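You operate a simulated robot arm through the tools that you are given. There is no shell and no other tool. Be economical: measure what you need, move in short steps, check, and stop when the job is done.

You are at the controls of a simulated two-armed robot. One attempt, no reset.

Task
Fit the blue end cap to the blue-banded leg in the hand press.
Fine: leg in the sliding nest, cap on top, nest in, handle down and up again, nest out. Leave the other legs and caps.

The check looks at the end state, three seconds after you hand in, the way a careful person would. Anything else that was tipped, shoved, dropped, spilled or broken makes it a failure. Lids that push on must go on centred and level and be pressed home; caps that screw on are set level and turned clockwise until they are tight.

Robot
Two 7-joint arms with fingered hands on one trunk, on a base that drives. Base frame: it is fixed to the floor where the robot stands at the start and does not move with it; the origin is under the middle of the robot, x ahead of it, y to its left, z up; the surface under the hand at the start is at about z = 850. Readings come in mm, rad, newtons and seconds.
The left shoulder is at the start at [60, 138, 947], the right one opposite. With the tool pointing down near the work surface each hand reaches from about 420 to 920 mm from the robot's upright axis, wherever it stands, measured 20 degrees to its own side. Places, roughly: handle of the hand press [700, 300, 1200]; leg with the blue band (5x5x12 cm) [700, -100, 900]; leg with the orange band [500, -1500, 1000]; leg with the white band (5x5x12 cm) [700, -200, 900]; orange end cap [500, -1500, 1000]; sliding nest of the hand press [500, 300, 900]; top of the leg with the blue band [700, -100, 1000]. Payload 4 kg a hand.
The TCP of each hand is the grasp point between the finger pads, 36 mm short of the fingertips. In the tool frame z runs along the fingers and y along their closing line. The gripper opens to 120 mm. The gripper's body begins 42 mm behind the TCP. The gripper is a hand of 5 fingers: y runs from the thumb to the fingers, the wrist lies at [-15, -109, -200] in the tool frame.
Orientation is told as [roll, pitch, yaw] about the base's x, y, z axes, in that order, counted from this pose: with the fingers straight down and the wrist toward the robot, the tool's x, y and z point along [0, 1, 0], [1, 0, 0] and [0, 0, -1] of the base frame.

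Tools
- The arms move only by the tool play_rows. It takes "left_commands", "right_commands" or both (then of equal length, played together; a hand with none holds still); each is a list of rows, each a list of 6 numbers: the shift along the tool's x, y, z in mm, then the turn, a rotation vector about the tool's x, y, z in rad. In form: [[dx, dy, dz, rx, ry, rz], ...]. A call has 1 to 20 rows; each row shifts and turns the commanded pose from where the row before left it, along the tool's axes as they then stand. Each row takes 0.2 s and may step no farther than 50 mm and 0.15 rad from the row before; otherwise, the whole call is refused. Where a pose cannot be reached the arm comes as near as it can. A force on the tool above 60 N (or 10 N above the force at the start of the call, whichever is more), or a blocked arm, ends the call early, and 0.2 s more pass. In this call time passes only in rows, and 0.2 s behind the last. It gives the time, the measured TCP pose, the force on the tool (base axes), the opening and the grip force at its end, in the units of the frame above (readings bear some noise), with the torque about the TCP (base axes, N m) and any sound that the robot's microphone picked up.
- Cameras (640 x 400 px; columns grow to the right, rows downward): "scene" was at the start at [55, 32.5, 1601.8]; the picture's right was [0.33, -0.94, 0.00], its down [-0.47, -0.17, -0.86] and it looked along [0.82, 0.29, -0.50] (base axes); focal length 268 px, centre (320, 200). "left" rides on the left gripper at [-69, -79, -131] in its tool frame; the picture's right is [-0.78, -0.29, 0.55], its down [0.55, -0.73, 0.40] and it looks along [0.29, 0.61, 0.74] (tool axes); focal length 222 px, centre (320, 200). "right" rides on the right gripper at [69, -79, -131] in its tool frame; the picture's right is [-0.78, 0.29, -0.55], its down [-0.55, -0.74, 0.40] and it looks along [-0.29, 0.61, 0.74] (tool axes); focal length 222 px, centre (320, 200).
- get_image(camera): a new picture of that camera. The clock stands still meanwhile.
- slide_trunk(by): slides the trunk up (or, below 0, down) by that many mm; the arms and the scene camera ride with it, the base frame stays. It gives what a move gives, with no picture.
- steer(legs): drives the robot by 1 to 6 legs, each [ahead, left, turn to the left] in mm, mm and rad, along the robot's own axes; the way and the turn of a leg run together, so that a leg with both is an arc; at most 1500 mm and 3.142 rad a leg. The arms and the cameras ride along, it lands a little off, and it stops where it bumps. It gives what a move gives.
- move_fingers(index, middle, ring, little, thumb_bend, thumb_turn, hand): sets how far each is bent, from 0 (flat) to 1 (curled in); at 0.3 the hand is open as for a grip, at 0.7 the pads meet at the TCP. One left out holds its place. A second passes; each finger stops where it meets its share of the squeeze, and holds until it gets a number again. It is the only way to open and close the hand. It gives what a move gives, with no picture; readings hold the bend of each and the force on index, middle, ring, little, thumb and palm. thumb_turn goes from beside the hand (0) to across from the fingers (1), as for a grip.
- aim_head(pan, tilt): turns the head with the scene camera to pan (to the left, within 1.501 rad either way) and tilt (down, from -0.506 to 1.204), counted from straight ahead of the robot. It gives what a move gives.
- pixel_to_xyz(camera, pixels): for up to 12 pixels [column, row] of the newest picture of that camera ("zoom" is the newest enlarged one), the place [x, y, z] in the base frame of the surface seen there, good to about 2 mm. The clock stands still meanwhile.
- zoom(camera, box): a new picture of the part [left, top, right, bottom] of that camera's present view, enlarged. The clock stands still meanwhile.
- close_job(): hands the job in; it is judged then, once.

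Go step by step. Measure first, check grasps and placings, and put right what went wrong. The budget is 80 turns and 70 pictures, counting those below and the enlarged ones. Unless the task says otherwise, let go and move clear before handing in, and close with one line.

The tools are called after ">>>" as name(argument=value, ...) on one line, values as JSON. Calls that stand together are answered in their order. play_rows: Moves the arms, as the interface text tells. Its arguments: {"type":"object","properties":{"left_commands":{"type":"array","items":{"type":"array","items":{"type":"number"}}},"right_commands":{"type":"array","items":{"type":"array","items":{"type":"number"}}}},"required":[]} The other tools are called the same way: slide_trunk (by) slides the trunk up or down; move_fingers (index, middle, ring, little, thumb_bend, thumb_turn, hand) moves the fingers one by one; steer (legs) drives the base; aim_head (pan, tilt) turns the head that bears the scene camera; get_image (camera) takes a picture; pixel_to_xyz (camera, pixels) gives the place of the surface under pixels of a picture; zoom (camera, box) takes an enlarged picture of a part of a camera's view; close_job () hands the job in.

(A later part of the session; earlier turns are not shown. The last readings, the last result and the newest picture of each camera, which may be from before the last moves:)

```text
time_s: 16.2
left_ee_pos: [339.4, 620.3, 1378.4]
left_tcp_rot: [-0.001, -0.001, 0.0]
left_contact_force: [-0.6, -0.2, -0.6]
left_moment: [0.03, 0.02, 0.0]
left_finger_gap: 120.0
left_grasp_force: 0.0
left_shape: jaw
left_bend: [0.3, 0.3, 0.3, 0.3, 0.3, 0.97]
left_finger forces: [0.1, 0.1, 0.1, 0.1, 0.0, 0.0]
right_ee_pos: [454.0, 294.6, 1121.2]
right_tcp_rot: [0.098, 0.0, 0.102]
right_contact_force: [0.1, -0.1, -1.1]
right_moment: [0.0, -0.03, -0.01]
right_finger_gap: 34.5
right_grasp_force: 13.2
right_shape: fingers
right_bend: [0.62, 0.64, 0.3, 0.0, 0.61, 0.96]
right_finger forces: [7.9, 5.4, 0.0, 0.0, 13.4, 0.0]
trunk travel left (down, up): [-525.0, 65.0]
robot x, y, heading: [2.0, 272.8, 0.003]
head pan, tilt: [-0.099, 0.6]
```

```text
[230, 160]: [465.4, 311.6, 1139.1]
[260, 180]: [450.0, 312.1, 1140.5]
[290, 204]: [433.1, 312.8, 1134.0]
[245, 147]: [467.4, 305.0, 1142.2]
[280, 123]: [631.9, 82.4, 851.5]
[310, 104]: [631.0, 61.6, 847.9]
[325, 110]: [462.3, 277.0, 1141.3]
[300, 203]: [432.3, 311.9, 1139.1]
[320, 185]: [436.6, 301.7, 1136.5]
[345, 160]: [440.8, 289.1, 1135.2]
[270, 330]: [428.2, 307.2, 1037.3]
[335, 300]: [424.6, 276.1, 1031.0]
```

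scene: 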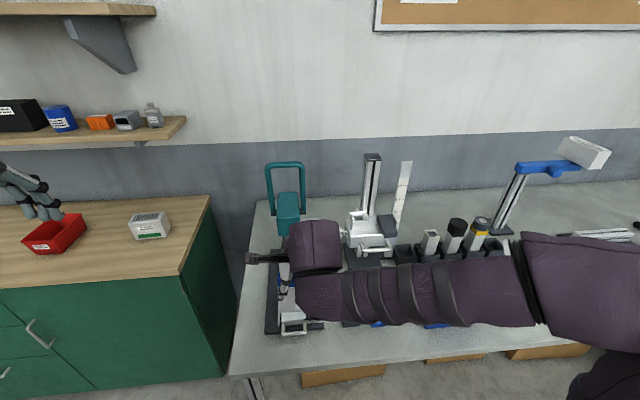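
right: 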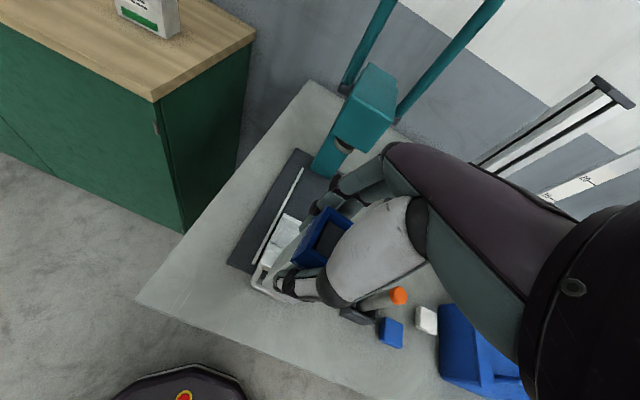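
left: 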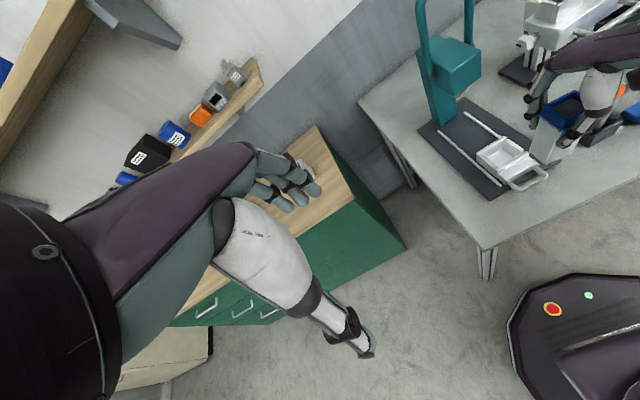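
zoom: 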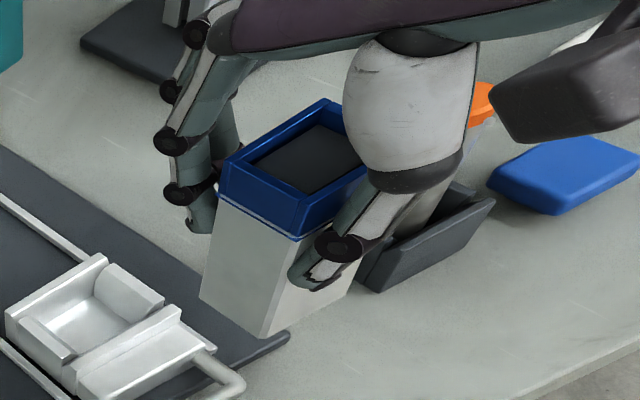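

The leg is nearly upright now, with residuals of about 0.02–0.04 rad. I'll trim those and take a close zoom of the nest cavity.

>>> play_rows(right_commands=[[0, 0, 0, -0.02, 0.02, -0.035]])

>>> zoom(camera="left", box=[470, 115, 560, 195])

>>> pixel_to_xyz(camera="zoom", pixels=[[90, 210], [130, 190], [225, 130], [240, 145], [160, 200], [200, 190], [150, 270], [180, 260], [250, 200], [260, 170], [320, 220], [200, 290]])

```text
time_s: 16.6
left_ee_pos: [339.7, 620.3, 1380.0]
left_tcp_rot: [-0.001, -0.001, -0.001]
left_contact_force: [-1.4, -0.4, -1.2]
left_moment: [0.04, -0.01, 0.0]
left_finger_gap: 119.6
left_grasp_force: 0.0
left_shape: jaw
left_bend: [0.3, 0.3, 0.3, 0.3, 0.3, 0.97]
left_finger forces: [0.0, 0.0, 0.0, 0.0, 0.0, 0.0]
right_ee_pos: [453.5, 294.2, 1122.5]
right_tcp_rot: [0.121, -0.025, 0.136]
right_contact_force: [0.4, -0.4, -2.0]
right_moment: [-0.01, 0.0, -0.04]
right_finger_gap: 34.4
right_grasp_force: 13.3
right_shape: fingers
right_bend: [0.62, 0.64, 0.3, 0.0, 0.61, 0.96]
right_finger forces: [7.9, 5.4, 0.0, 0.0, 13.4, 0.0]
trunk travel left (down, up): [-525.0, 65.0]
robot x, y, heading: [-3.1, 270.8, 0.002]
head pan, tilt: [-0.099, 0.6]
```

```text
5.00 times, centred on (515, 155) of left
```

zoom: 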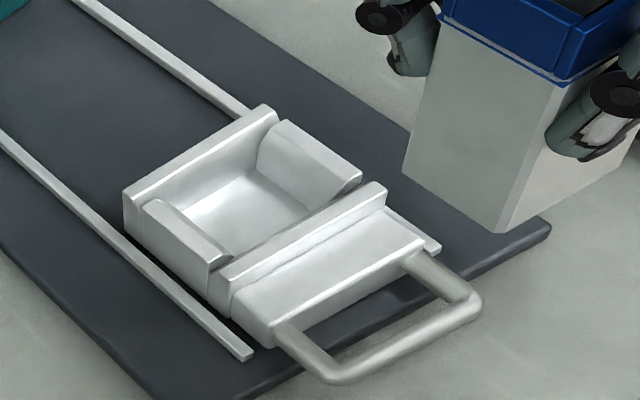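

```text
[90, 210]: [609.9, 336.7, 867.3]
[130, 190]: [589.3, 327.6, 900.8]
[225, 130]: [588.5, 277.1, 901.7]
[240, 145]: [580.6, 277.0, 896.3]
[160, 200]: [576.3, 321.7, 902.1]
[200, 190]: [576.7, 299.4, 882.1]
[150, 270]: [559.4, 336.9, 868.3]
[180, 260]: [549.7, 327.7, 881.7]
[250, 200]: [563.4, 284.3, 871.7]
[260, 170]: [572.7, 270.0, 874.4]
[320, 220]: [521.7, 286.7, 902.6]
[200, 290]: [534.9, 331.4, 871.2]
```

>>> pixel_to_xyz(camera="zoom", pixels=[[190, 212], [225, 248], [250, 172], [308, 205], [150, 202], [205, 262], [165, 203], [228, 255], [265, 145], [320, 195], [230, 270], [300, 215]])

>>> pixel_to_xyz(camera="zoom", pixels=[[440, 25], [410, 165], [558, 95], [500, 222], [420, 120], [530, 150], [460, 190], [490, 60], [520, 220], [610, 170], [560, 200], [545, 130]])

```text
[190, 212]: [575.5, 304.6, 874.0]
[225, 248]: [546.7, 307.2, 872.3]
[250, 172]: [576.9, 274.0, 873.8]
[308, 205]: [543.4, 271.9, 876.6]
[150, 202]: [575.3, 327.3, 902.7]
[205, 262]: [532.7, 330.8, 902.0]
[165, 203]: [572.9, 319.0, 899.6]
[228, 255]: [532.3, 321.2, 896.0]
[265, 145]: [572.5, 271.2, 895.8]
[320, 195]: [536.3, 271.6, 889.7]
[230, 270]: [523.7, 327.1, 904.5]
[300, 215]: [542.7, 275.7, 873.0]
```

```text
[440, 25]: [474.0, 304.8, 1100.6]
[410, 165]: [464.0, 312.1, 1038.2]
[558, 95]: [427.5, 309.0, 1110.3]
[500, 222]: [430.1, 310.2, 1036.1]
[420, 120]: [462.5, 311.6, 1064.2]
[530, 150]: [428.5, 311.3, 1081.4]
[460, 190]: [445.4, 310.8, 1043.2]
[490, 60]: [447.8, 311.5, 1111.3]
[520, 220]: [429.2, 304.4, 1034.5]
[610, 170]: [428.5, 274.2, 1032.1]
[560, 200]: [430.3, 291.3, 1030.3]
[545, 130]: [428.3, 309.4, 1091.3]
```

The nest cavity is about x 530–577, y 271.5–314.5, floor 873. The leg bottom is centred at (447,293), z≈1030, and well squared. I'll move +106 in x and lower to just above the rim, then look.

>>> play_rows(right_commands=[[-4.88, 35.16, 0.29, 0, 0, 0], [-4.88, 35.16, 0.29, 0, 0, 0], [-4.88, 35.16, 0.29, 0, 0, 0], [-4.59, -0.95, 37.7, 0, 0, 0], [-4.59, -0.95, 37.7, 0, 0, 0], [-4.1, -0.85, 33.7, 0, 0, 0]])

>>> zoom(camera="left", box=[450, 80, 570, 200])

```text
time_s: 18.0
left_ee_pos: [340.7, 620.1, 1378.9]
left_tcp_rot: [0.0, 0.0, 0.001]
left_contact_force: [0.7, -0.2, 0.4]
left_moment: [0.06, 0.03, 0.01]
left_finger_gap: 119.8
left_grasp_force: 0.0
left_shape: jaw
left_bend: [0.3, 0.3, 0.3, 0.3, 0.3, 0.97]
left_finger forces: [0.0, 0.0, 0.0, 0.1, 0.1, 0.0]
right_ee_pos: [561.6, 293.9, 1010.6]
right_tcp_rot: [0.121, -0.023, 0.133]
right_contact_force: [0.1, 0.6, -2.0]
right_moment: [0.03, 0.02, 0.0]
right_finger_gap: 34.4
right_grasp_force: 13.4
right_shape: fingers
right_bend: [0.62, 0.64, 0.3, 0.0, 0.61, 0.96]
right_finger forces: [7.9, 5.5, 0.1, 0.0, 13.2, 0.0]
trunk travel left (down, up): [-525.0, 65.0]
robot x, y, heading: [1.1, 268.7, 0.001]
head pan, tilt: [-0.099, 0.6]
```

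```text
3.33 times, centred on (510, 140) of left
```

zoom: 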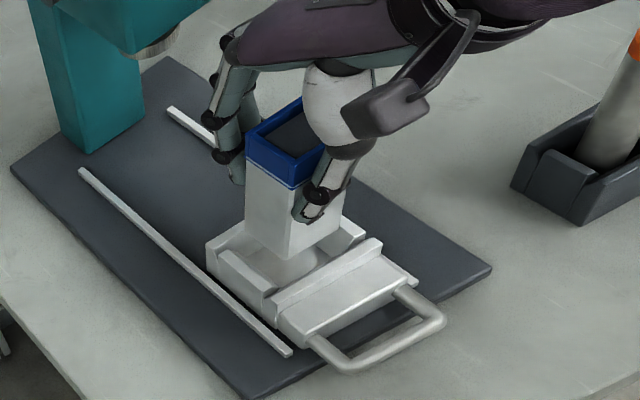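

>>> pixel_to_xyz(camera="zoom", pixels=[[249, 235], [292, 256], [250, 185], [294, 200], [270, 240], [330, 235], [300, 255], [225, 255], [265, 288], [280, 295], [375, 245], [285, 275]])

```text
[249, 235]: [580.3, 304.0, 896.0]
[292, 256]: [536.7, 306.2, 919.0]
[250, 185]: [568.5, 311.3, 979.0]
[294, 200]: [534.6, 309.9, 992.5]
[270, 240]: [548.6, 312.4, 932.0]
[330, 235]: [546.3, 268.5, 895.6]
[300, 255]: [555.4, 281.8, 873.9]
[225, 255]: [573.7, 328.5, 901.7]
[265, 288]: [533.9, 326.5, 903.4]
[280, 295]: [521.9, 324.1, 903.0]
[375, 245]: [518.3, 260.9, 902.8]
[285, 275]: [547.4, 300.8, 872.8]
```

The leg spans x≈535–570 and y≈274–312, centred over the cavity. Lowering 36 mm in small rows.

>>> play_rows(right_commands=[[-1.45, -0.3, 11.9, 0, 0, 0], [-1.45, -0.3, 11.9, 0, 0, 0], [-1.45, -0.3, 11.9, 0, 0, 0]])

>>> zoom(camera="left", box=[470, 100, 560, 190])

```text
time_s: 18.8
left_ee_pos: [340.4, 622.0, 1378.6]
left_tcp_rot: [0.0, -0.001, 0.001]
left_contact_force: [0.3, 1.3, -0.1]
left_moment: [-0.01, 0.01, 0.04]
left_finger_gap: 119.8
left_grasp_force: 0.1
left_shape: jaw
left_bend: [0.3, 0.3, 0.3, 0.3, 0.3, 0.97]
left_finger forces: [0.0, 0.0, 0.0, 0.1, 0.0, 0.0]
right_ee_pos: [561.5, 293.5, 974.9]
right_tcp_rot: [0.121, -0.022, 0.133]
right_contact_force: [-0.2, -0.3, -2.7]
right_moment: [-0.01, -0.05, -0.03]
right_finger_gap: 34.1
right_grasp_force: 13.4
right_shape: fingers
right_bend: [0.62, 0.64, 0.3, 0.0, 0.61, 0.96]
right_finger forces: [8.0, 5.3, 0.0, 0.0, 13.1, 0.0]
trunk travel left (down, up): [-525.0, 65.0]
robot x, y, heading: [-1.8, 269.0, -0.003]
head pan, tilt: [-0.099, 0.6]
```

```text
4.44 times, centred on (515, 145) of left
```

zoom: 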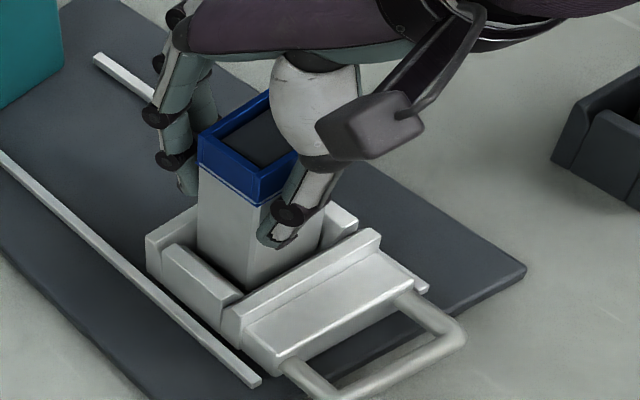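

It's entered the cavity with no contact force. Continuing down in small steps.

>>> play_rows(right_commands=[[-0.48, -0.1, 4, 0, 0, 0], [-0.36, -0.07, 3, 0, 0, 0]])

```text
time_s: 19.4
left_ee_pos: [340.5, 621.3, 1379.5]
left_tcp_rot: [0.002, -0.002, 0.0]
left_contact_force: [0.2, 0.1, 0.4]
left_moment: [-0.01, 0.02, 0.01]
left_finger_gap: 120.0
left_grasp_force: 0.0
left_shape: jaw
left_bend: [0.3, 0.3, 0.3, 0.3, 0.3, 0.97]
left_finger forces: [0.0, 0.0, 0.0, 0.0, 0.0, 0.0]
right_ee_pos: [560.3, 293.7, 969.5]
right_tcp_rot: [0.118, -0.024, 0.132]
right_contact_force: [0.1, 0.3, -1.7]
right_moment: [0.02, -0.01, 0.03]
right_finger_gap: 34.2
right_grasp_force: 13.4
right_shape: fingers
right_bend: [0.62, 0.64, 0.3, 0.0, 0.61, 0.96]
right_finger forces: [8.0, 5.3, 0.1, 0.1, 13.3, 0.0]
trunk travel left (down, up): [-525.0, 65.0]
robot x, y, heading: [2.0, 270.5, 0.0]
head pan, tilt: [-0.099, 0.6]
```

>>> play_rows(right_commands=[[-0.36, -0.07, 3, 0, 0, 0]])

>>> play_rows(right_commands=[[-0.36, -0.07, 3, 0, 0, 0]])

```text
time_s: 19.8
left_ee_pos: [340.8, 620.1, 1379.1]
left_tcp_rot: [0.002, 0.001, 0.0]
left_contact_force: [0.1, 0.0, -0.2]
left_moment: [-0.02, 0.02, -0.03]
left_finger_gap: 119.8
left_grasp_force: 0.1
left_shape: jaw
left_bend: [0.3, 0.3, 0.3, 0.3, 0.3, 0.97]
left_finger forces: [0.0, 0.0, 0.1, 0.1, 0.0, 0.0]
right_ee_pos: [559.0, 293.7, 966.4]
right_tcp_rot: [0.121, -0.021, 0.132]
right_contact_force: [-0.3, 0.1, -1.5]
right_moment: [0.03, 0.0, -0.01]
right_finger_gap: 34.7
right_grasp_force: 12.8
right_shape: fingers
right_bend: [0.62, 0.64, 0.3, 0.0, 0.61, 0.96]
right_finger forces: [8.0, 5.4, 0.0, 0.1, 13.2, 0.1]
trunk travel left (down, up): [-525.0, 65.0]
robot x, y, heading: [-1.4, 274.7, -0.005]
head pan, tilt: [-0.099, 0.6]
```

```text
time_s: 20.2
left_ee_pos: [340.9, 620.8, 1379.0]
left_tcp_rot: [-0.001, 0.0, 0.0]
left_contact_force: [1.4, -0.1, 0.2]
left_moment: [0.02, -0.02, 0.01]
left_finger_gap: 119.7
left_grasp_force: 0.0
left_shape: jaw
left_bend: [0.3, 0.3, 0.3, 0.3, 0.3, 0.97]
left_finger forces: [0.0, 0.0, 0.1, 0.0, 0.0, 0.1]
right_ee_pos: [559.8, 294.2, 963.7]
right_tcp_rot: [0.121, -0.023, 0.132]
right_contact_force: [0.6, -0.4, 3.0]
right_moment: [0.06, 0.08, -0.01]
right_finger_gap: 34.2
right_grasp_force: 13.5
right_shape: fingers
right_bend: [0.62, 0.64, 0.3, 0.0, 0.62, 0.96]
right_finger forces: [8.2, 5.7, 0.0, 0.1, 13.8, 0.0]
trunk travel left (down, up): [-525.0, 65.0]
robot x, y, heading: [2.2, 268.6, -0.003]
head pan, tilt: [-0.099, 0.6]
```

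Force turned to +3 N, so the leg has bottomed. Releasing in two stages.

>>> move_fingers(hand="right", index=0.55, middle=0.55, thumb_bend=0.55)

>>> move_fingers(hand="right", index=0.3, middle=0.3, thumb_bend=0.3)

>>> zoom(camera="left", box=[470, 90, 560, 190])

>>> pixel_to_xyz(camera="zoom", pixels=[[205, 190], [210, 260], [255, 215], [255, 280], [230, 230], [260, 200], [300, 250]])

```text
time_s: 21.2
left_ee_pos: [339.3, 620.4, 1378.8]
left_tcp_rot: [0.001, -0.001, -0.001]
left_contact_force: [0.0, -0.5, 0.3]
left_moment: [0.02, 0.01, 0.01]
left_finger_gap: 119.9
left_grasp_force: 0.0
left_shape: jaw
left_bend: [0.3, 0.3, 0.3, 0.3, 0.3, 0.97]
left_finger forces: [0.0, 0.1, 0.0, 0.0, 0.0, 0.0]
right_ee_pos: [560.4, 294.0, 962.4]
right_tcp_rot: [0.119, -0.025, 0.132]
right_contact_force: [1.2, 0.1, -0.8]
right_moment: [-0.01, 0.0, 0.03]
right_finger_gap: 44.8
right_grasp_force: 0.0
right_shape: fingers
right_bend: [0.55, 0.55, 0.3, 0.0, 0.55, 0.97]
right_finger forces: [0.0, 0.1, 0.0, 0.0, 0.1, 0.0]
trunk travel left (down, up): [-525.0, 65.0]
robot x, y, heading: [-0.8, 269.6, -0.003]
head pan, tilt: [-0.099, 0.6]
```

```text
time_s: 22.2
left_ee_pos: [340.7, 621.3, 1378.3]
left_tcp_rot: [0.001, -0.001, 0.0]
left_contact_force: [-0.7, 0.1, 0.2]
left_moment: [0.0, 0.01, 0.01]
left_finger_gap: 119.9
left_grasp_force: 0.2
left_shape: jaw
left_bend: [0.3, 0.3, 0.3, 0.3, 0.3, 0.97]
left_finger forces: [0.0, 0.1, 0.1, 0.0, 0.0, 0.1]
right_ee_pos: [559.7, 293.9, 962.4]
right_tcp_rot: [0.119, -0.025, 0.134]
right_contact_force: [0.1, -0.1, 0.6]
right_moment: [0.02, 0.0, 0.01]
right_finger_gap: 118.7
right_grasp_force: 0.2
right_shape: fingers
right_bend: [0.3, 0.3, 0.3, 0.0, 0.3, 0.97]
right_finger forces: [0.0, 0.1, 0.0, 0.0, 0.1, 0.0]
trunk travel left (down, up): [-525.0, 65.0]
robot x, y, heading: [-0.3, 271.9, -0.006]
head pan, tilt: [-0.099, 0.6]
```

```text
4.00 times, centred on (515, 140) of left
```

zoom: 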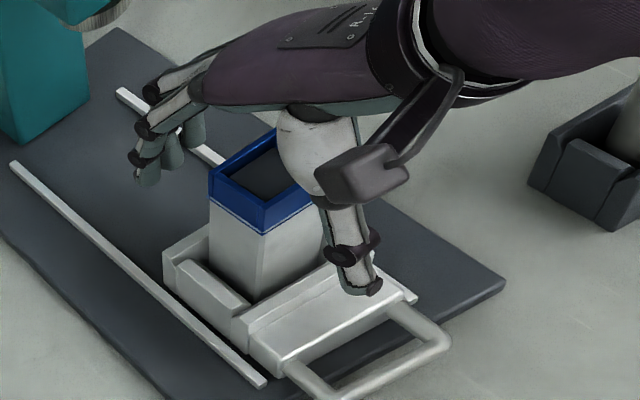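

```text
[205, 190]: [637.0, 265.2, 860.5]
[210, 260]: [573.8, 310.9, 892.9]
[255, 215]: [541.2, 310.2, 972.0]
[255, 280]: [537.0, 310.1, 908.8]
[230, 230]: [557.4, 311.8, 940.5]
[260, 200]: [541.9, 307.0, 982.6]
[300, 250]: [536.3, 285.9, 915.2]
```

The leg stands upright in the nest. I'll raise the hand straight up, square it, and move over toward the blue cap.

>>> play_rows(right_commands=[[5.07, 1.05, -41.7, 0, 0, 0], [5.07, 1.05, -41.7, 0, 0, 0], [5.07, 1.05, -41.7, 0, 0, 0], [5.07, 1.05, -41.7, 0, 0, 0], [0, 0, 0, 0, 0, 0.132], [0, 0, 0, 0.024, -0.12, 0], [0, -40, 0, 0, 0, 0], [0, -30, 0, 0, 0, 0], [-40, 0, 0, 0, 0, 0], [-40, 0, 0, 0, 0, 0], [-40, 0, 0, 0, 0, 0], [-40, 0, 0, 0, 0, 0], [-40, 0, 0, 0, 0, 0], [-35, 0, 0, 0, 0, 0]])

>>> get_image(camera="right")

>>> get_image(camera="scene")

```text
time_s: 25.2
left_ee_pos: [340.2, 620.9, 1378.4]
left_tcp_rot: [0.0, 0.0, 0.0]
left_contact_force: [0.0, -0.8, 0.5]
left_moment: [0.0, -0.02, -0.01]
left_finger_gap: 119.6
left_grasp_force: 0.0
left_shape: jaw
left_bend: [0.3, 0.3, 0.3, 0.3, 0.3, 0.97]
left_finger forces: [0.0, 0.0, 0.1, 0.0, 0.1, 0.1]
right_ee_pos: [492.5, 58.3, 1131.8]
right_tcp_rot: [0.003, 0.016, 0.003]
right_contact_force: [0.1, -0.2, 0.1]
right_moment: [0.01, -0.03, 0.0]
right_finger_gap: 119.0
right_grasp_force: 0.0
right_shape: fingers
right_bend: [0.3, 0.3, 0.3, 0.0, 0.3, 0.97]
right_finger forces: [0.0, 0.0, 0.1, 0.0, 0.1, 0.1]
trunk travel left (down, up): [-525.0, 65.0]
robot x, y, heading: [-1.6, 274.8, -0.001]
head pan, tilt: [-0.099, 0.6]
```

```text
32 pictures are left
```

right: 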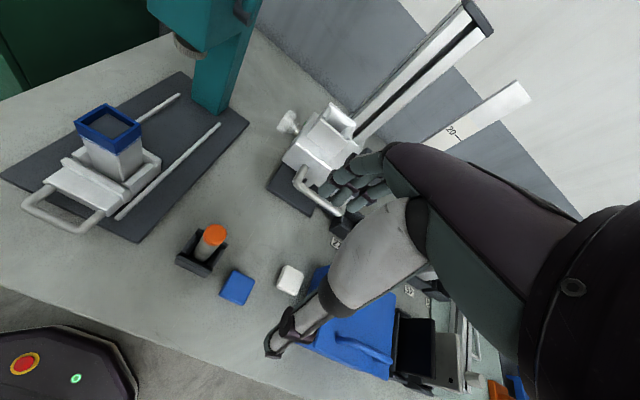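

```text
31 pictures are left
```

scene: 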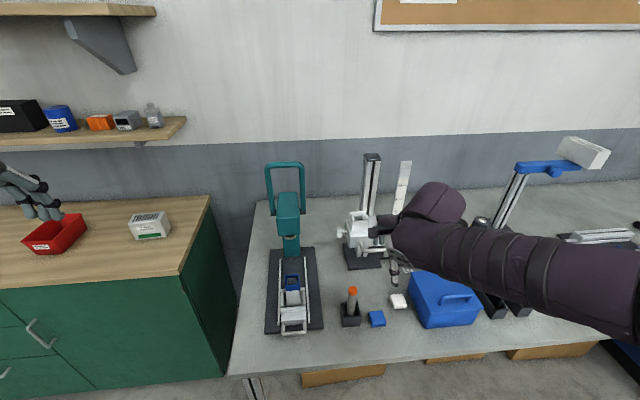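

Cap is at right-camera (237,289), with the orange pin tray at (200,250) and the white cap at (290,279). I'll zoom to measure the cap accurately and the leg top in the nest.

>>> zoom(camera="right", box=[170, 210, 310, 320])

>>> pixel_to_xyz(camera="zoom", pixels=[[265, 246], [355, 270], [320, 350], [230, 322], [292, 300], [320, 390], [460, 225], [545, 250], [515, 320], [425, 300], [30, 200], [170, 280]])

>>> pixel_to_xyz(camera="right", pixels=[[104, 106], [78, 124], [136, 126], [112, 148], [122, 112], [92, 112], [105, 125], [125, 160], [190, 52], [60, 195]])

```text
3.64 times, centred on (240, 265) of right
```

zoom: 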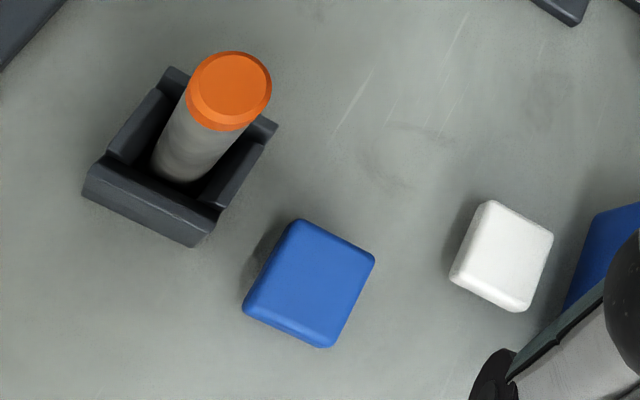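

```text
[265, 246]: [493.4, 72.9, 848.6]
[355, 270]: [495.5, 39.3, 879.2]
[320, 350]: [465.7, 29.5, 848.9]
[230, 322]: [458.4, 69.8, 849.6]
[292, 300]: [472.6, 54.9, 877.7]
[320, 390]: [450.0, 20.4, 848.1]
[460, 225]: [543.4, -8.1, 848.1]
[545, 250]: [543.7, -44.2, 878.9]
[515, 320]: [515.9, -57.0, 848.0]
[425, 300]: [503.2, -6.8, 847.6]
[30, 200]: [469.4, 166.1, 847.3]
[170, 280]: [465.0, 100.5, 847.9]
```

```text
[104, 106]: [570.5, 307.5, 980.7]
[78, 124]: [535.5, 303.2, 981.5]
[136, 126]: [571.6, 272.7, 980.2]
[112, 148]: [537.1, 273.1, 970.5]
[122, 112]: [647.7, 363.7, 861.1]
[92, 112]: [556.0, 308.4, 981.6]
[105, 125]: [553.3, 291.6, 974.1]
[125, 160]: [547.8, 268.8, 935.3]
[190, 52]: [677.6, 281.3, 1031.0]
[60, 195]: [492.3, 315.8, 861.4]
```

>>> pixel_to_xyz(camera="zoom", pixels=[[300, 226], [367, 258], [326, 340], [252, 302], [310, 285], [335, 243], [345, 300], [288, 320], [277, 262], [490, 205], [455, 275], [275, 125]])

```text
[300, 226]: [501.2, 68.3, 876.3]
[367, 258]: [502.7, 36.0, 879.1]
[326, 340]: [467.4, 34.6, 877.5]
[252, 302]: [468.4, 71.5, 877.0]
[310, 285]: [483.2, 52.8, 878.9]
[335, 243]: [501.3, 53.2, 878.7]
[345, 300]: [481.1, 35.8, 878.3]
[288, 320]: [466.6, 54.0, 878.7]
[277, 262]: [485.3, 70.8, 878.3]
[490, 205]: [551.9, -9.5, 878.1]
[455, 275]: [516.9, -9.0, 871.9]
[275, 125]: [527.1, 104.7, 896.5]
```

The cap is centred at (485,53.3), square to the axes, top 878.5. I'll flatten the ring finger too so only thumb, index and middle work, and go down with TCP at y≈59 to keep clear of the white cap.

>>> move_fingers(hand="right", ring=0)

>>> play_rows(right_commands=[[0.7, -7.5, 0, -0.016, 0, 0], [0, 0, 35, 0, 0, 0], [0, 0, 35, 0, 0, 0], [0, 0, 35, 0, 0, 0], [0, 0, 35, 0, 0, 0], [0, 0, 35, 0, 0, 0], [0, 0, 35, 0, 0, 0]])

>>> get_image(camera="right")

>>> zoom(camera="scene", box=[320, 230, 440, 350])

```text
time_s: 26.2
left_ee_pos: [340.8, 620.5, 1379.2]
left_tcp_rot: [-0.002, 0.001, 0.001]
left_contact_force: [0.0, -0.1, 0.2]
left_moment: [0.01, 0.01, -0.01]
left_finger_gap: 120.0
left_grasp_force: 0.1
left_shape: jaw
left_bend: [0.3, 0.3, 0.3, 0.3, 0.3, 0.97]
left_finger forces: [0.0, 0.1, 0.0, 0.0, 0.0, 0.1]
right_ee_pos: [491.7, 59.4, 1132.3]
right_tcp_rot: [0.002, 0.015, 0.005]
right_contact_force: [-0.5, 0.4, -0.4]
right_moment: [0.03, 0.01, 0.01]
right_finger_gap: 119.0
right_grasp_force: 0.1
right_shape: fingers
right_bend: [0.3, 0.3, 0.0, 0.0, 0.3, 0.97]
right_finger forces: [0.0, 0.0, 0.0, 0.0, 0.0, 0.0]
trunk travel left (down, up): [-525.0, 65.0]
robot x, y, heading: [-3.2, 269.0, 0.0]
head pan, tilt: [-0.099, 0.6]
```

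```text
time_s: 27.4
left_ee_pos: [335.3, 619.8, 1379.5]
left_tcp_rot: [-0.002, -0.001, -0.004]
left_contact_force: [0.5, 0.4, 0.0]
left_moment: [-0.02, 0.04, 0.01]
left_finger_gap: 119.8
left_grasp_force: 0.1
left_shape: jaw
left_bend: [0.3, 0.3, 0.3, 0.3, 0.3, 0.97]
left_finger forces: [0.0, 0.1, 0.0, 0.1, 0.0, 0.0]
right_ee_pos: [482.0, 59.7, 1014.1]
right_tcp_rot: [-0.003, -0.019, 0.004]
right_contact_force: [-41.3, 1.7, 35.5]
right_moment: [-1.22, -5.1, -1.2]
right_finger_gap: 118.9
right_grasp_force: 23.0
right_shape: fingers
right_bend: [0.3, 0.3, 0.0, 0.0, 0.3, 0.97]
right_finger forces: [0.0, 0.0, 44.9, 0.0, 0.0, 0.1]
trunk travel left (down, up): [-525.0, 65.0]
robot x, y, heading: [-2.8, 269.3, -0.004]
head pan, tilt: [-0.099, 0.6]
stopped in row 5 (right hand): the force on the tool passed its limit at 64 N (the readings are from after the stop); the commanded pose is now the measured one
```

```text
29 pictures are left
```

right: 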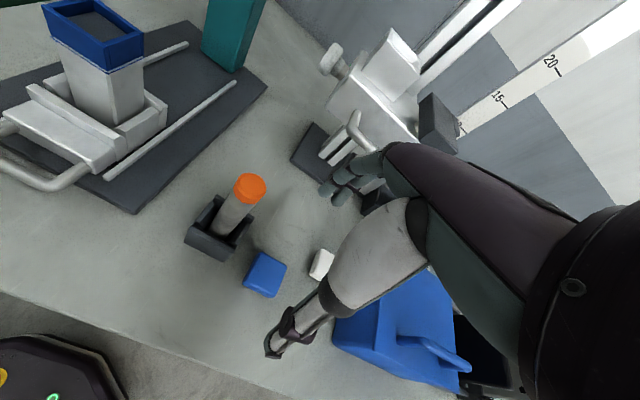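

```text
3.33 times, centred on (380, 290) of scene
```

zoom: 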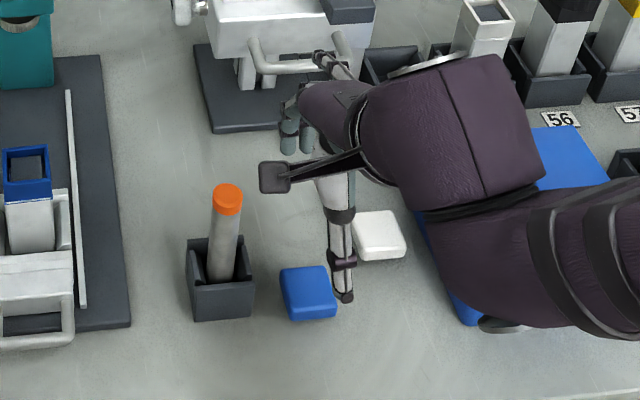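

The flat ring finger pressed on the gauge's handle (45 N) and the move stopped. I'll back straight up, then return ring and little fingers to the 0.3 bend so they don't stick out.

>>> play_rows(right_commands=[[0, 0, -15, 0, 0, 0], [0, 0, -30, 0, 0, 0], [0, 0, -30, 0, 0, 0]])

>>> move_fingers(hand="right", ring=0.3, little=0.3)

>>> get_image(camera="right")

>>> pixel_to_xyz(camera="right", pixels=[[330, 110], [345, 130], [300, 160]])

>>> zoom(camera="scene", box=[330, 140, 450, 290])

```text
time_s: 28.2
left_ee_pos: [341.3, 619.4, 1379.0]
left_tcp_rot: [0.0, 0.0, -0.001]
left_contact_force: [-0.1, 0.2, -0.5]
left_moment: [0.01, 0.01, 0.01]
left_finger_gap: 119.8
left_grasp_force: 0.1
left_shape: jaw
left_bend: [0.3, 0.3, 0.3, 0.3, 0.3, 0.97]
left_finger forces: [0.1, 0.0, 0.0, 0.0, 0.0, 0.0]
right_ee_pos: [484.4, 59.5, 1083.8]
right_tcp_rot: [-0.001, -0.008, 0.004]
right_contact_force: [-0.1, -0.3, -0.4]
right_moment: [-0.01, 0.0, 0.01]
right_finger_gap: 119.0
right_grasp_force: 0.0
right_shape: fingers
right_bend: [0.3, 0.3, 0.0, 0.0, 0.3, 0.97]
right_finger forces: [0.1, 0.0, 0.0, 0.1, 0.1, 0.0]
trunk travel left (down, up): [-525.0, 65.0]
robot x, y, heading: [0.4, 272.9, -0.003]
head pan, tilt: [-0.099, 0.6]
```

```text
time_s: 29.2
left_ee_pos: [339.9, 619.9, 1379.1]
left_tcp_rot: [0.0, 0.0, -0.003]
left_contact_force: [-1.7, 0.5, -0.9]
left_moment: [0.0, -0.01, 0.02]
left_finger_gap: 120.0
left_grasp_force: 0.1
left_shape: jaw
left_bend: [0.3, 0.3, 0.3, 0.3, 0.3, 0.97]
left_finger forces: [0.1, 0.0, 0.0, 0.0, 0.0, 0.0]
right_ee_pos: [483.1, 59.8, 1085.4]
right_tcp_rot: [0.0, -0.007, 0.004]
right_contact_force: [-0.7, -0.1, 0.3]
right_moment: [0.03, 0.0, -0.04]
right_finger_gap: 118.8
right_grasp_force: 0.1
right_shape: fingers
right_bend: [0.3, 0.3, 0.3, 0.3, 0.3, 0.97]
right_finger forces: [0.0, 0.0, 0.0, 0.0, 0.0, 0.0]
trunk travel left (down, up): [-525.0, 65.0]
robot x, y, heading: [-0.2, 272.0, -0.002]
head pan, tilt: [-0.099, 0.6]
```

```text
27 pictures are left
```

right: 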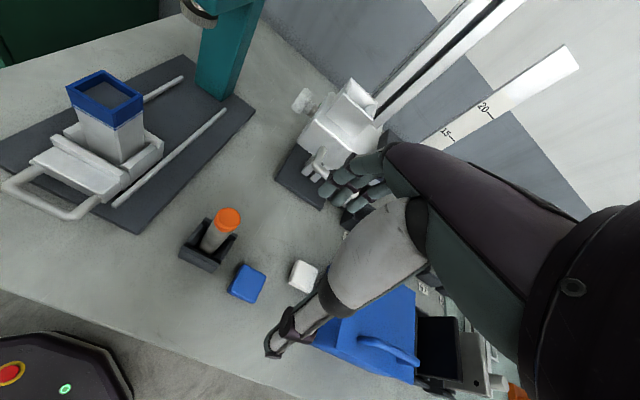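

```text
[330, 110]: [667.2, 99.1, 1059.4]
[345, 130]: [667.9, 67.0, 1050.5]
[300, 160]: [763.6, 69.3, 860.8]
```

```text
2.67 times, centred on (390, 215) of scene
```

zoom: 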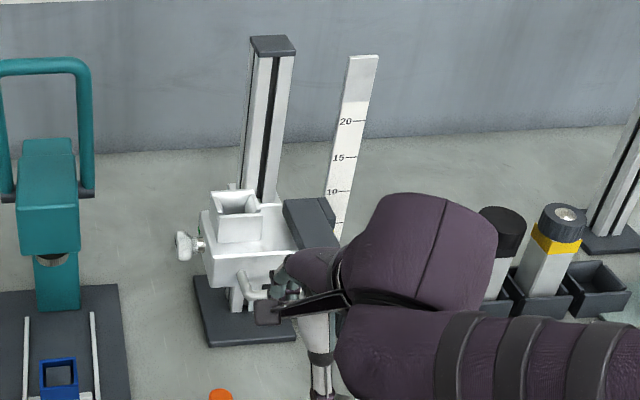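

The gauge seems in place. With fingers at 0.3 the tips stay at x≈550. Descending in stages.

>>> play_rows(right_commands=[[0.5, 1.5, 33, 0.007, 0, 0], [0, 0, 33, 0, 0, 0], [0, 0, 33, 0, 0, 0], [0, 0, 33, 0, 0, 0], [0, 0, 33, 0, 0, 0]])

>>> get_image(camera="right")

>>> pixel_to_xyz(camera="right", pixels=[[330, 190], [338, 205], [350, 208], [280, 340]])

```text
time_s: 30.4
left_ee_pos: [340.1, 619.1, 1378.6]
left_tcp_rot: [0.0, 0.001, -0.002]
left_contact_force: [-0.4, 0.6, 0.5]
left_moment: [-0.03, 0.03, -0.04]
left_finger_gap: 119.6
left_grasp_force: 0.1
left_shape: jaw
left_bend: [0.3, 0.3, 0.3, 0.3, 0.3, 0.97]
left_finger forces: [0.0, 0.0, 0.0, 0.1, 0.0, 0.0]
right_ee_pos: [486.5, 58.0, 918.0]
right_tcp_rot: [-0.002, 0.0, 0.002]
right_contact_force: [-0.4, 0.4, 1.0]
right_moment: [0.02, 0.03, -0.01]
right_finger_gap: 119.0
right_grasp_force: 0.0
right_shape: fingers
right_bend: [0.3, 0.3, 0.3, 0.3, 0.3, 0.97]
right_finger forces: [0.1, 0.0, 0.0, 0.0, 0.0, 0.0]
trunk travel left (down, up): [-525.0, 65.0]
robot x, y, heading: [-0.0, 272.6, -0.002]
head pan, tilt: [-0.099, 0.6]
```

```text
25 pictures are left
```

right: 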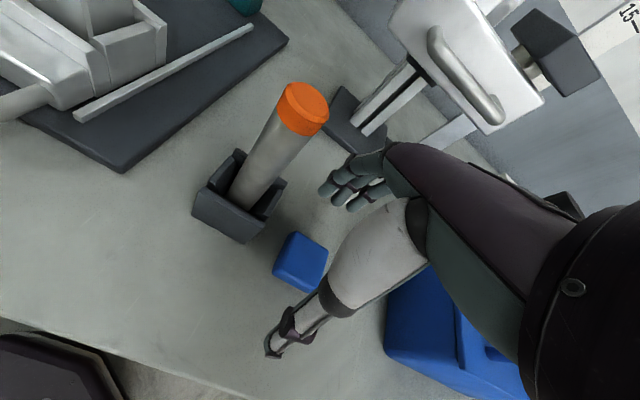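

```text
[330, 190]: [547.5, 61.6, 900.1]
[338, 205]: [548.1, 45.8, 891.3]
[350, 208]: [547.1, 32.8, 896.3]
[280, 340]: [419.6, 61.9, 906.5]
```

The tips are clear of the white cap (little finger about y 17). Down to z≈889, then close thumb, index and middle.

>>> play_rows(right_commands=[[0, -1.5, 15, 0, 0, 0], [0, 0, 14, 0, 0, 0]])

>>> move_fingers(hand="right", index=0.7, middle=0.7, thumb_bend=0.7)

>>> get_image(camera="right")

```text
time_s: 31.0
left_ee_pos: [340.6, 620.1, 1378.0]
left_tcp_rot: [0.0, 0.0, 0.0]
left_contact_force: [-0.4, 1.1, 0.3]
left_moment: [-0.01, -0.02, 0.01]
left_finger_gap: 119.5
left_grasp_force: 0.0
left_shape: jaw
left_bend: [0.3, 0.3, 0.3, 0.3, 0.3, 0.97]
left_finger forces: [0.0, 0.1, 0.1, 0.1, 0.0, 0.0]
right_ee_pos: [483.9, 59.8, 890.7]
right_tcp_rot: [0.0, -0.001, 0.004]
right_contact_force: [0.2, -0.2, -0.9]
right_moment: [-0.01, 0.0, 0.02]
right_finger_gap: 119.2
right_grasp_force: 0.0
right_shape: fingers
right_bend: [0.3, 0.3, 0.3, 0.3, 0.3, 0.97]
right_finger forces: [0.0, 0.1, 0.0, 0.1, 0.0, 0.0]
trunk travel left (down, up): [-525.0, 65.0]
robot x, y, heading: [0.1, 268.2, -0.004]
head pan, tilt: [-0.099, 0.6]
```

```text
time_s: 32.0
left_ee_pos: [339.4, 617.8, 1379.4]
left_tcp_rot: [0.0, 0.001, -0.002]
left_contact_force: [-0.2, -0.3, -0.6]
left_moment: [0.01, 0.01, 0.01]
left_finger_gap: 119.7
left_grasp_force: 0.0
left_shape: jaw
left_bend: [0.3, 0.3, 0.3, 0.3, 0.3, 0.97]
left_finger forces: [0.1, 0.1, 0.0, 0.0, 0.0, 0.0]
right_ee_pos: [484.9, 60.0, 891.5]
right_tcp_rot: [0.001, 0.0, 0.003]
right_contact_force: [-0.1, 0.1, -0.9]
right_moment: [-0.01, -0.01, 0.03]
right_finger_gap: 27.0
right_grasp_force: 11.5
right_shape: fingers
right_bend: [0.64, 0.65, 0.3, 0.3, 0.63, 0.96]
right_finger forces: [6.1, 5.5, 0.1, 0.0, 12.0, 0.0]
trunk travel left (down, up): [-525.0, 65.0]
robot x, y, heading: [0.9, 273.0, -0.0]
head pan, tilt: [-0.099, 0.6]
```

```text
24 pictures are left
```

right: 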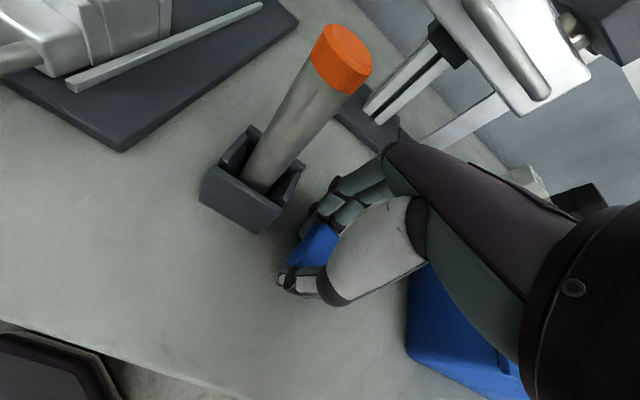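

Gripped the cap at 11.5 N. I'll lift it, carry it left to beside the nest and inspect from the left camera.

>>> play_rows(right_commands=[[0, 0, -10, 0, 0, 0], [0, 0, -20, 0, 0, 0], [0, 0, -35, 0, 0, 0], [0, 0, -35, 0, 0, 0], [0, 0, -35, 0, 0, 0], [0, 0, -35, 0, 0, 0], [0, 0, -35, 0, 0, 0], [38.7, -5, 0, 0, 0, 0], [38.7, -5, 0, 0, 0, 0], [38.7, -5, 0, 0, 0, 0], [38.7, -5, 0, 0, 0, 0], [38.7, -5, 0, 0, 0, 0], [38.7, -5, 0, 0, 0, 0]])

>>> zoom(camera="left", box=[480, 50, 610, 170])

```text
time_s: 34.8
left_ee_pos: [341.6, 620.7, 1378.3]
left_tcp_rot: [-0.002, -0.001, -0.001]
left_contact_force: [-0.4, 0.0, 0.3]
left_moment: [-0.02, -0.01, -0.01]
left_finger_gap: 119.8
left_grasp_force: 0.0
left_shape: jaw
left_bend: [0.3, 0.3, 0.3, 0.3, 0.3, 0.97]
left_finger forces: [0.0, 0.0, 0.0, 0.0, 0.0, 0.1]
right_ee_pos: [453.8, 292.8, 1093.8]
right_tcp_rot: [-0.002, 0.0, 0.001]
right_contact_force: [-0.5, -0.2, -0.6]
right_moment: [-0.02, -0.01, -0.01]
right_finger_gap: 26.4
right_grasp_force: 11.9
right_shape: fingers
right_bend: [0.64, 0.66, 0.3, 0.3, 0.63, 0.96]
right_finger forces: [6.1, 5.3, 0.0, 0.0, 11.7, 0.0]
trunk travel left (down, up): [-525.0, 65.0]
robot x, y, heading: [3.4, 272.0, 0.001]
head pan, tilt: [-0.099, 0.6]
```

```text
3.33 times, centred on (545, 110) of left
```

zoom: 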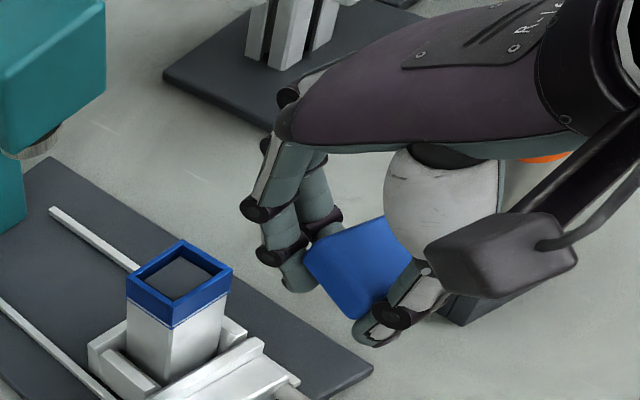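

>>> zoom(camera="left", box=[530, 105, 580, 160])

>>> pixel_to_xyz(camera="zoom", pixels=[[130, 190], [180, 160], [250, 130], [330, 100], [160, 230], [220, 200], [300, 180], [200, 290], [250, 270], [240, 340], [300, 300], [350, 250]])

```text
7.27 times, centred on (555, 132) of left
```

zoom: 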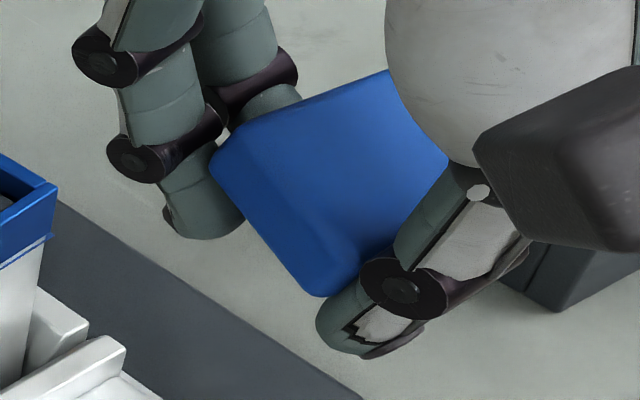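

```text
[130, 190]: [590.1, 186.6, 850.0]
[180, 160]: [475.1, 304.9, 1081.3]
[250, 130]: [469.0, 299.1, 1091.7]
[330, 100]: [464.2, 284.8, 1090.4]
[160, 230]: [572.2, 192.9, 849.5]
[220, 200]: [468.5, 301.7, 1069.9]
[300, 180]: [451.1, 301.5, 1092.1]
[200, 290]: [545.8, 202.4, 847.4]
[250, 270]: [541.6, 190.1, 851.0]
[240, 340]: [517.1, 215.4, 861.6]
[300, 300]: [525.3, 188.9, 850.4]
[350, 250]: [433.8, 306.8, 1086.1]
```

>>> pixel_to_xyz(camera="zoom", pixels=[[260, 140], [370, 90], [430, 160], [350, 240], [300, 190], [350, 150], [230, 170], [300, 260], [255, 220], [320, 280], [225, 160], [270, 240]])

```text
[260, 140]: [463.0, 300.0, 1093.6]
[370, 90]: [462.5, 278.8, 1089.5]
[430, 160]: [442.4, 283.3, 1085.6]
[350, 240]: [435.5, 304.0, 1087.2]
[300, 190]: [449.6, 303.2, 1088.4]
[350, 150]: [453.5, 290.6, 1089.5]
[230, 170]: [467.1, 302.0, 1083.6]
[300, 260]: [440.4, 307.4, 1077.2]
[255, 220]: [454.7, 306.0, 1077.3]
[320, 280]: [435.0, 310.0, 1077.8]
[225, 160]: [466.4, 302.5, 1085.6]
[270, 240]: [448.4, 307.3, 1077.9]
```

The cap sits tilted in the grip: its +x side is about 0.2 rad high, +y side 0.1 high, and yaw is about -0.2. I'll counter-rotate the hand and re-measure.

>>> play_rows(right_commands=[[0, 0, 0, 0.1, -0.05, -0.08], [0, 0, 0, 0.1, -0.05, -0.08]])

>>> zoom(camera="left", box=[530, 105, 580, 160])

>>> pixel_to_xyz(camera="zoom", pixels=[[250, 140], [270, 160], [370, 100], [390, 130], [340, 130], [420, 170], [350, 240], [330, 200], [300, 180], [350, 170], [240, 200], [300, 270]])

```text
time_s: 35.4
left_ee_pos: [340.7, 619.2, 1378.8]
left_tcp_rot: [0.0, 0.0, 0.0]
left_contact_force: [-0.1, -0.8, 0.3]
left_moment: [-0.01, 0.0, 0.01]
left_finger_gap: 119.7
left_grasp_force: 0.1
left_shape: jaw
left_bend: [0.3, 0.3, 0.3, 0.3, 0.3, 0.97]
left_finger forces: [0.1, 0.0, 0.0, 0.0, 0.0, 0.0]
right_ee_pos: [454.1, 292.7, 1094.8]
right_tcp_rot: [-0.086, 0.207, 0.155]
right_contact_force: [-1.1, -0.2, -0.3]
right_moment: [0.0, -0.02, 0.0]
right_finger_gap: 26.2
right_grasp_force: 11.6
right_shape: fingers
right_bend: [0.64, 0.66, 0.3, 0.3, 0.63, 0.96]
right_finger forces: [6.0, 5.4, 0.0, 0.1, 11.6, 0.0]
trunk travel left (down, up): [-525.0, 65.0]
robot x, y, heading: [-1.9, 272.5, -0.0]
head pan, tilt: [-0.099, 0.6]
```

```text
7.27 times, centred on (555, 132) of left
```

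zoom: 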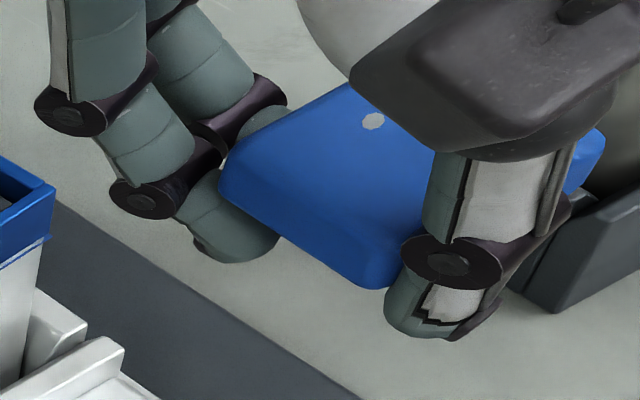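

```text
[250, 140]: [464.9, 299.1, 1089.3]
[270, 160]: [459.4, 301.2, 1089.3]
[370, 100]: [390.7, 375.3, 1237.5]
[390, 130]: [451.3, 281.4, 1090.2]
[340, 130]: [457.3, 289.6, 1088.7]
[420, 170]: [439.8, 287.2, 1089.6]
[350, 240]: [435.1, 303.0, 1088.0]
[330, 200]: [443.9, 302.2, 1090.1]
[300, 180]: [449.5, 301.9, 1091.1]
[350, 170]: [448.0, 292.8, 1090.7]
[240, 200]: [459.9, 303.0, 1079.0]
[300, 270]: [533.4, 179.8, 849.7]
```

>>> pixel_to_xyz(camera="zoom", pixels=[[232, 205], [260, 220], [300, 245], [340, 272], [375, 285], [228, 175], [355, 250], [230, 255], [250, 248], [440, 332], [460, 270], [400, 300]])

>>> get_image(camera="right")

```text
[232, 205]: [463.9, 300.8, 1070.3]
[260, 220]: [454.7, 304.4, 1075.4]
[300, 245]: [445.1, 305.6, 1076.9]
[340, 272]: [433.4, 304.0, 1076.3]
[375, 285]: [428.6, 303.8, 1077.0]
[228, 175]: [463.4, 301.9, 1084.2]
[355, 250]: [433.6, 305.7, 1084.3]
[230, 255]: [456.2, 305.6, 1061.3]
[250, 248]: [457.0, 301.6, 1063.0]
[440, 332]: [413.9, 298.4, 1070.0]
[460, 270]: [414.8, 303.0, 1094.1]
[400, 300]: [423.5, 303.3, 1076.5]
```

```text
20 pictures are left
```

right: 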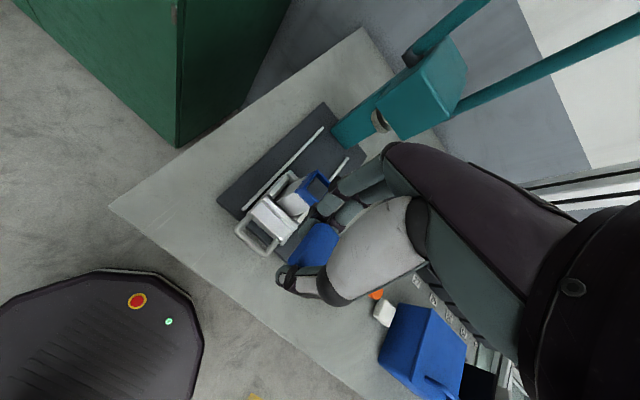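

>>> zoom(camera="right", box=[260, 155, 360, 285])

>>> pixel_to_xyz(camera="zoom", pixels=[[300, 220], [320, 225], [350, 215], [385, 230], [270, 260], [290, 290], [310, 330], [330, 260], [350, 300], [250, 280], [265, 320], [235, 250]])

```text
3.08 times, centred on (310, 220) of right
```

zoom: 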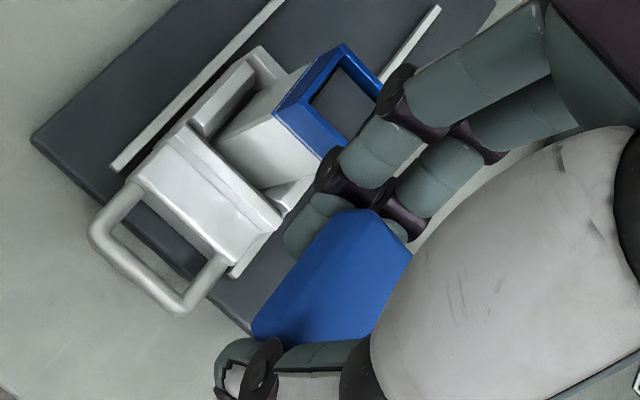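

```text
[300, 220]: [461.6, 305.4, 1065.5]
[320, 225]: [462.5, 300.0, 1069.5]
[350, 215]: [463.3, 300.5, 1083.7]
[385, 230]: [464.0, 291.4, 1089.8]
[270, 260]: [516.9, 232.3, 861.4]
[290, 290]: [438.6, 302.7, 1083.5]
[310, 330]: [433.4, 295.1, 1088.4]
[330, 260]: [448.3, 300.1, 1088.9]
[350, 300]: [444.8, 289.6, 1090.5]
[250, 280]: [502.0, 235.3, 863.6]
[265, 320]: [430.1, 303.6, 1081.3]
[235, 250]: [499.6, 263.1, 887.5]
```

Both cameras put the cap's centre at about (448,285), level, top 1089.5; the leg top centre is (553.5–554.5, 291.5), z 981. I'll move over it and lower 55 mm, then check.

>>> play_rows(right_commands=[[-3.93, 34.5, -6.93, 0, 0, 0], [-3.93, 34.5, -6.93, 0, 0, 0], [-3.93, 34.5, -6.93, 0, 0, 0], [2.35, 5.75, 27.3, 0, 0, 0], [2.3, 5.6, 26.8, 0, 0, 0]])

>>> zoom(camera="left", box=[470, 75, 560, 165])

```text
time_s: 36.6
left_ee_pos: [340.5, 620.7, 1378.6]
left_tcp_rot: [0.0, 0.002, -0.003]
left_contact_force: [0.7, -0.1, 0.6]
left_moment: [0.01, 0.0, 0.0]
left_finger_gap: 119.9
left_grasp_force: 0.0
left_shape: jaw
left_bend: [0.3, 0.3, 0.3, 0.3, 0.3, 0.97]
left_finger forces: [0.0, 0.0, 0.1, 0.0, 0.0, 0.0]
right_ee_pos: [560.0, 298.0, 1039.8]
right_tcp_rot: [-0.085, 0.208, 0.154]
right_contact_force: [0.3, 0.0, 0.1]
right_moment: [-0.01, 0.01, 0.03]
right_finger_gap: 26.0
right_grasp_force: 11.7
right_shape: fingers
right_bend: [0.64, 0.66, 0.3, 0.3, 0.63, 0.96]
right_finger forces: [6.1, 5.3, 0.0, 0.0, 11.6, 0.0]
trunk travel left (down, up): [-525.0, 65.0]
robot x, y, heading: [-1.1, 272.0, 0.001]
head pan, tilt: [-0.099, 0.6]
```

```text
4.44 times, centred on (515, 120) of left
```

zoom: 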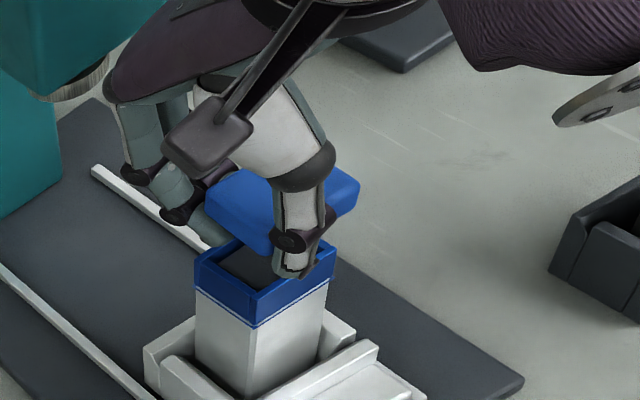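

>>> pixel_to_xyz(camera="zoom", pixels=[[212, 200], [230, 222], [248, 242], [220, 180], [230, 200], [250, 215], [350, 185], [340, 205], [225, 295], [240, 310], [300, 300], [203, 275]])

>>> pixel_to_xyz(camera="zoom", pixels=[[335, 180], [355, 195], [225, 235], [205, 250], [200, 262], [250, 295], [328, 265], [258, 320], [320, 292], [210, 330], [240, 350], [262, 300]])

```text
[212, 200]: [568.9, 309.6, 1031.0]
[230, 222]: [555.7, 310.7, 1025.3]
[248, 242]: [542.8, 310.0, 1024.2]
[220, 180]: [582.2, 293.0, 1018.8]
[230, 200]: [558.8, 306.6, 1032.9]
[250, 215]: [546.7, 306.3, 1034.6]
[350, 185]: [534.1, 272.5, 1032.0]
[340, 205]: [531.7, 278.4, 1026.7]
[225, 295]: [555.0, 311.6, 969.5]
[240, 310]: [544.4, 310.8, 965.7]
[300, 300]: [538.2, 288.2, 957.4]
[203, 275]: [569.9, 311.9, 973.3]
```

```text
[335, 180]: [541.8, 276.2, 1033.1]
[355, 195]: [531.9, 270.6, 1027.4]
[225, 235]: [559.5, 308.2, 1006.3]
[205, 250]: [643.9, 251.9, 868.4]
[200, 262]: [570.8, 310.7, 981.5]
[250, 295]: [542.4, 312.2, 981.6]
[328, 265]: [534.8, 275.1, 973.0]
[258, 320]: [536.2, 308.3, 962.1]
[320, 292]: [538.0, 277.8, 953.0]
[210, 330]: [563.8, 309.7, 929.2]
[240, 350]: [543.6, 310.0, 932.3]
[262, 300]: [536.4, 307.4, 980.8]
```

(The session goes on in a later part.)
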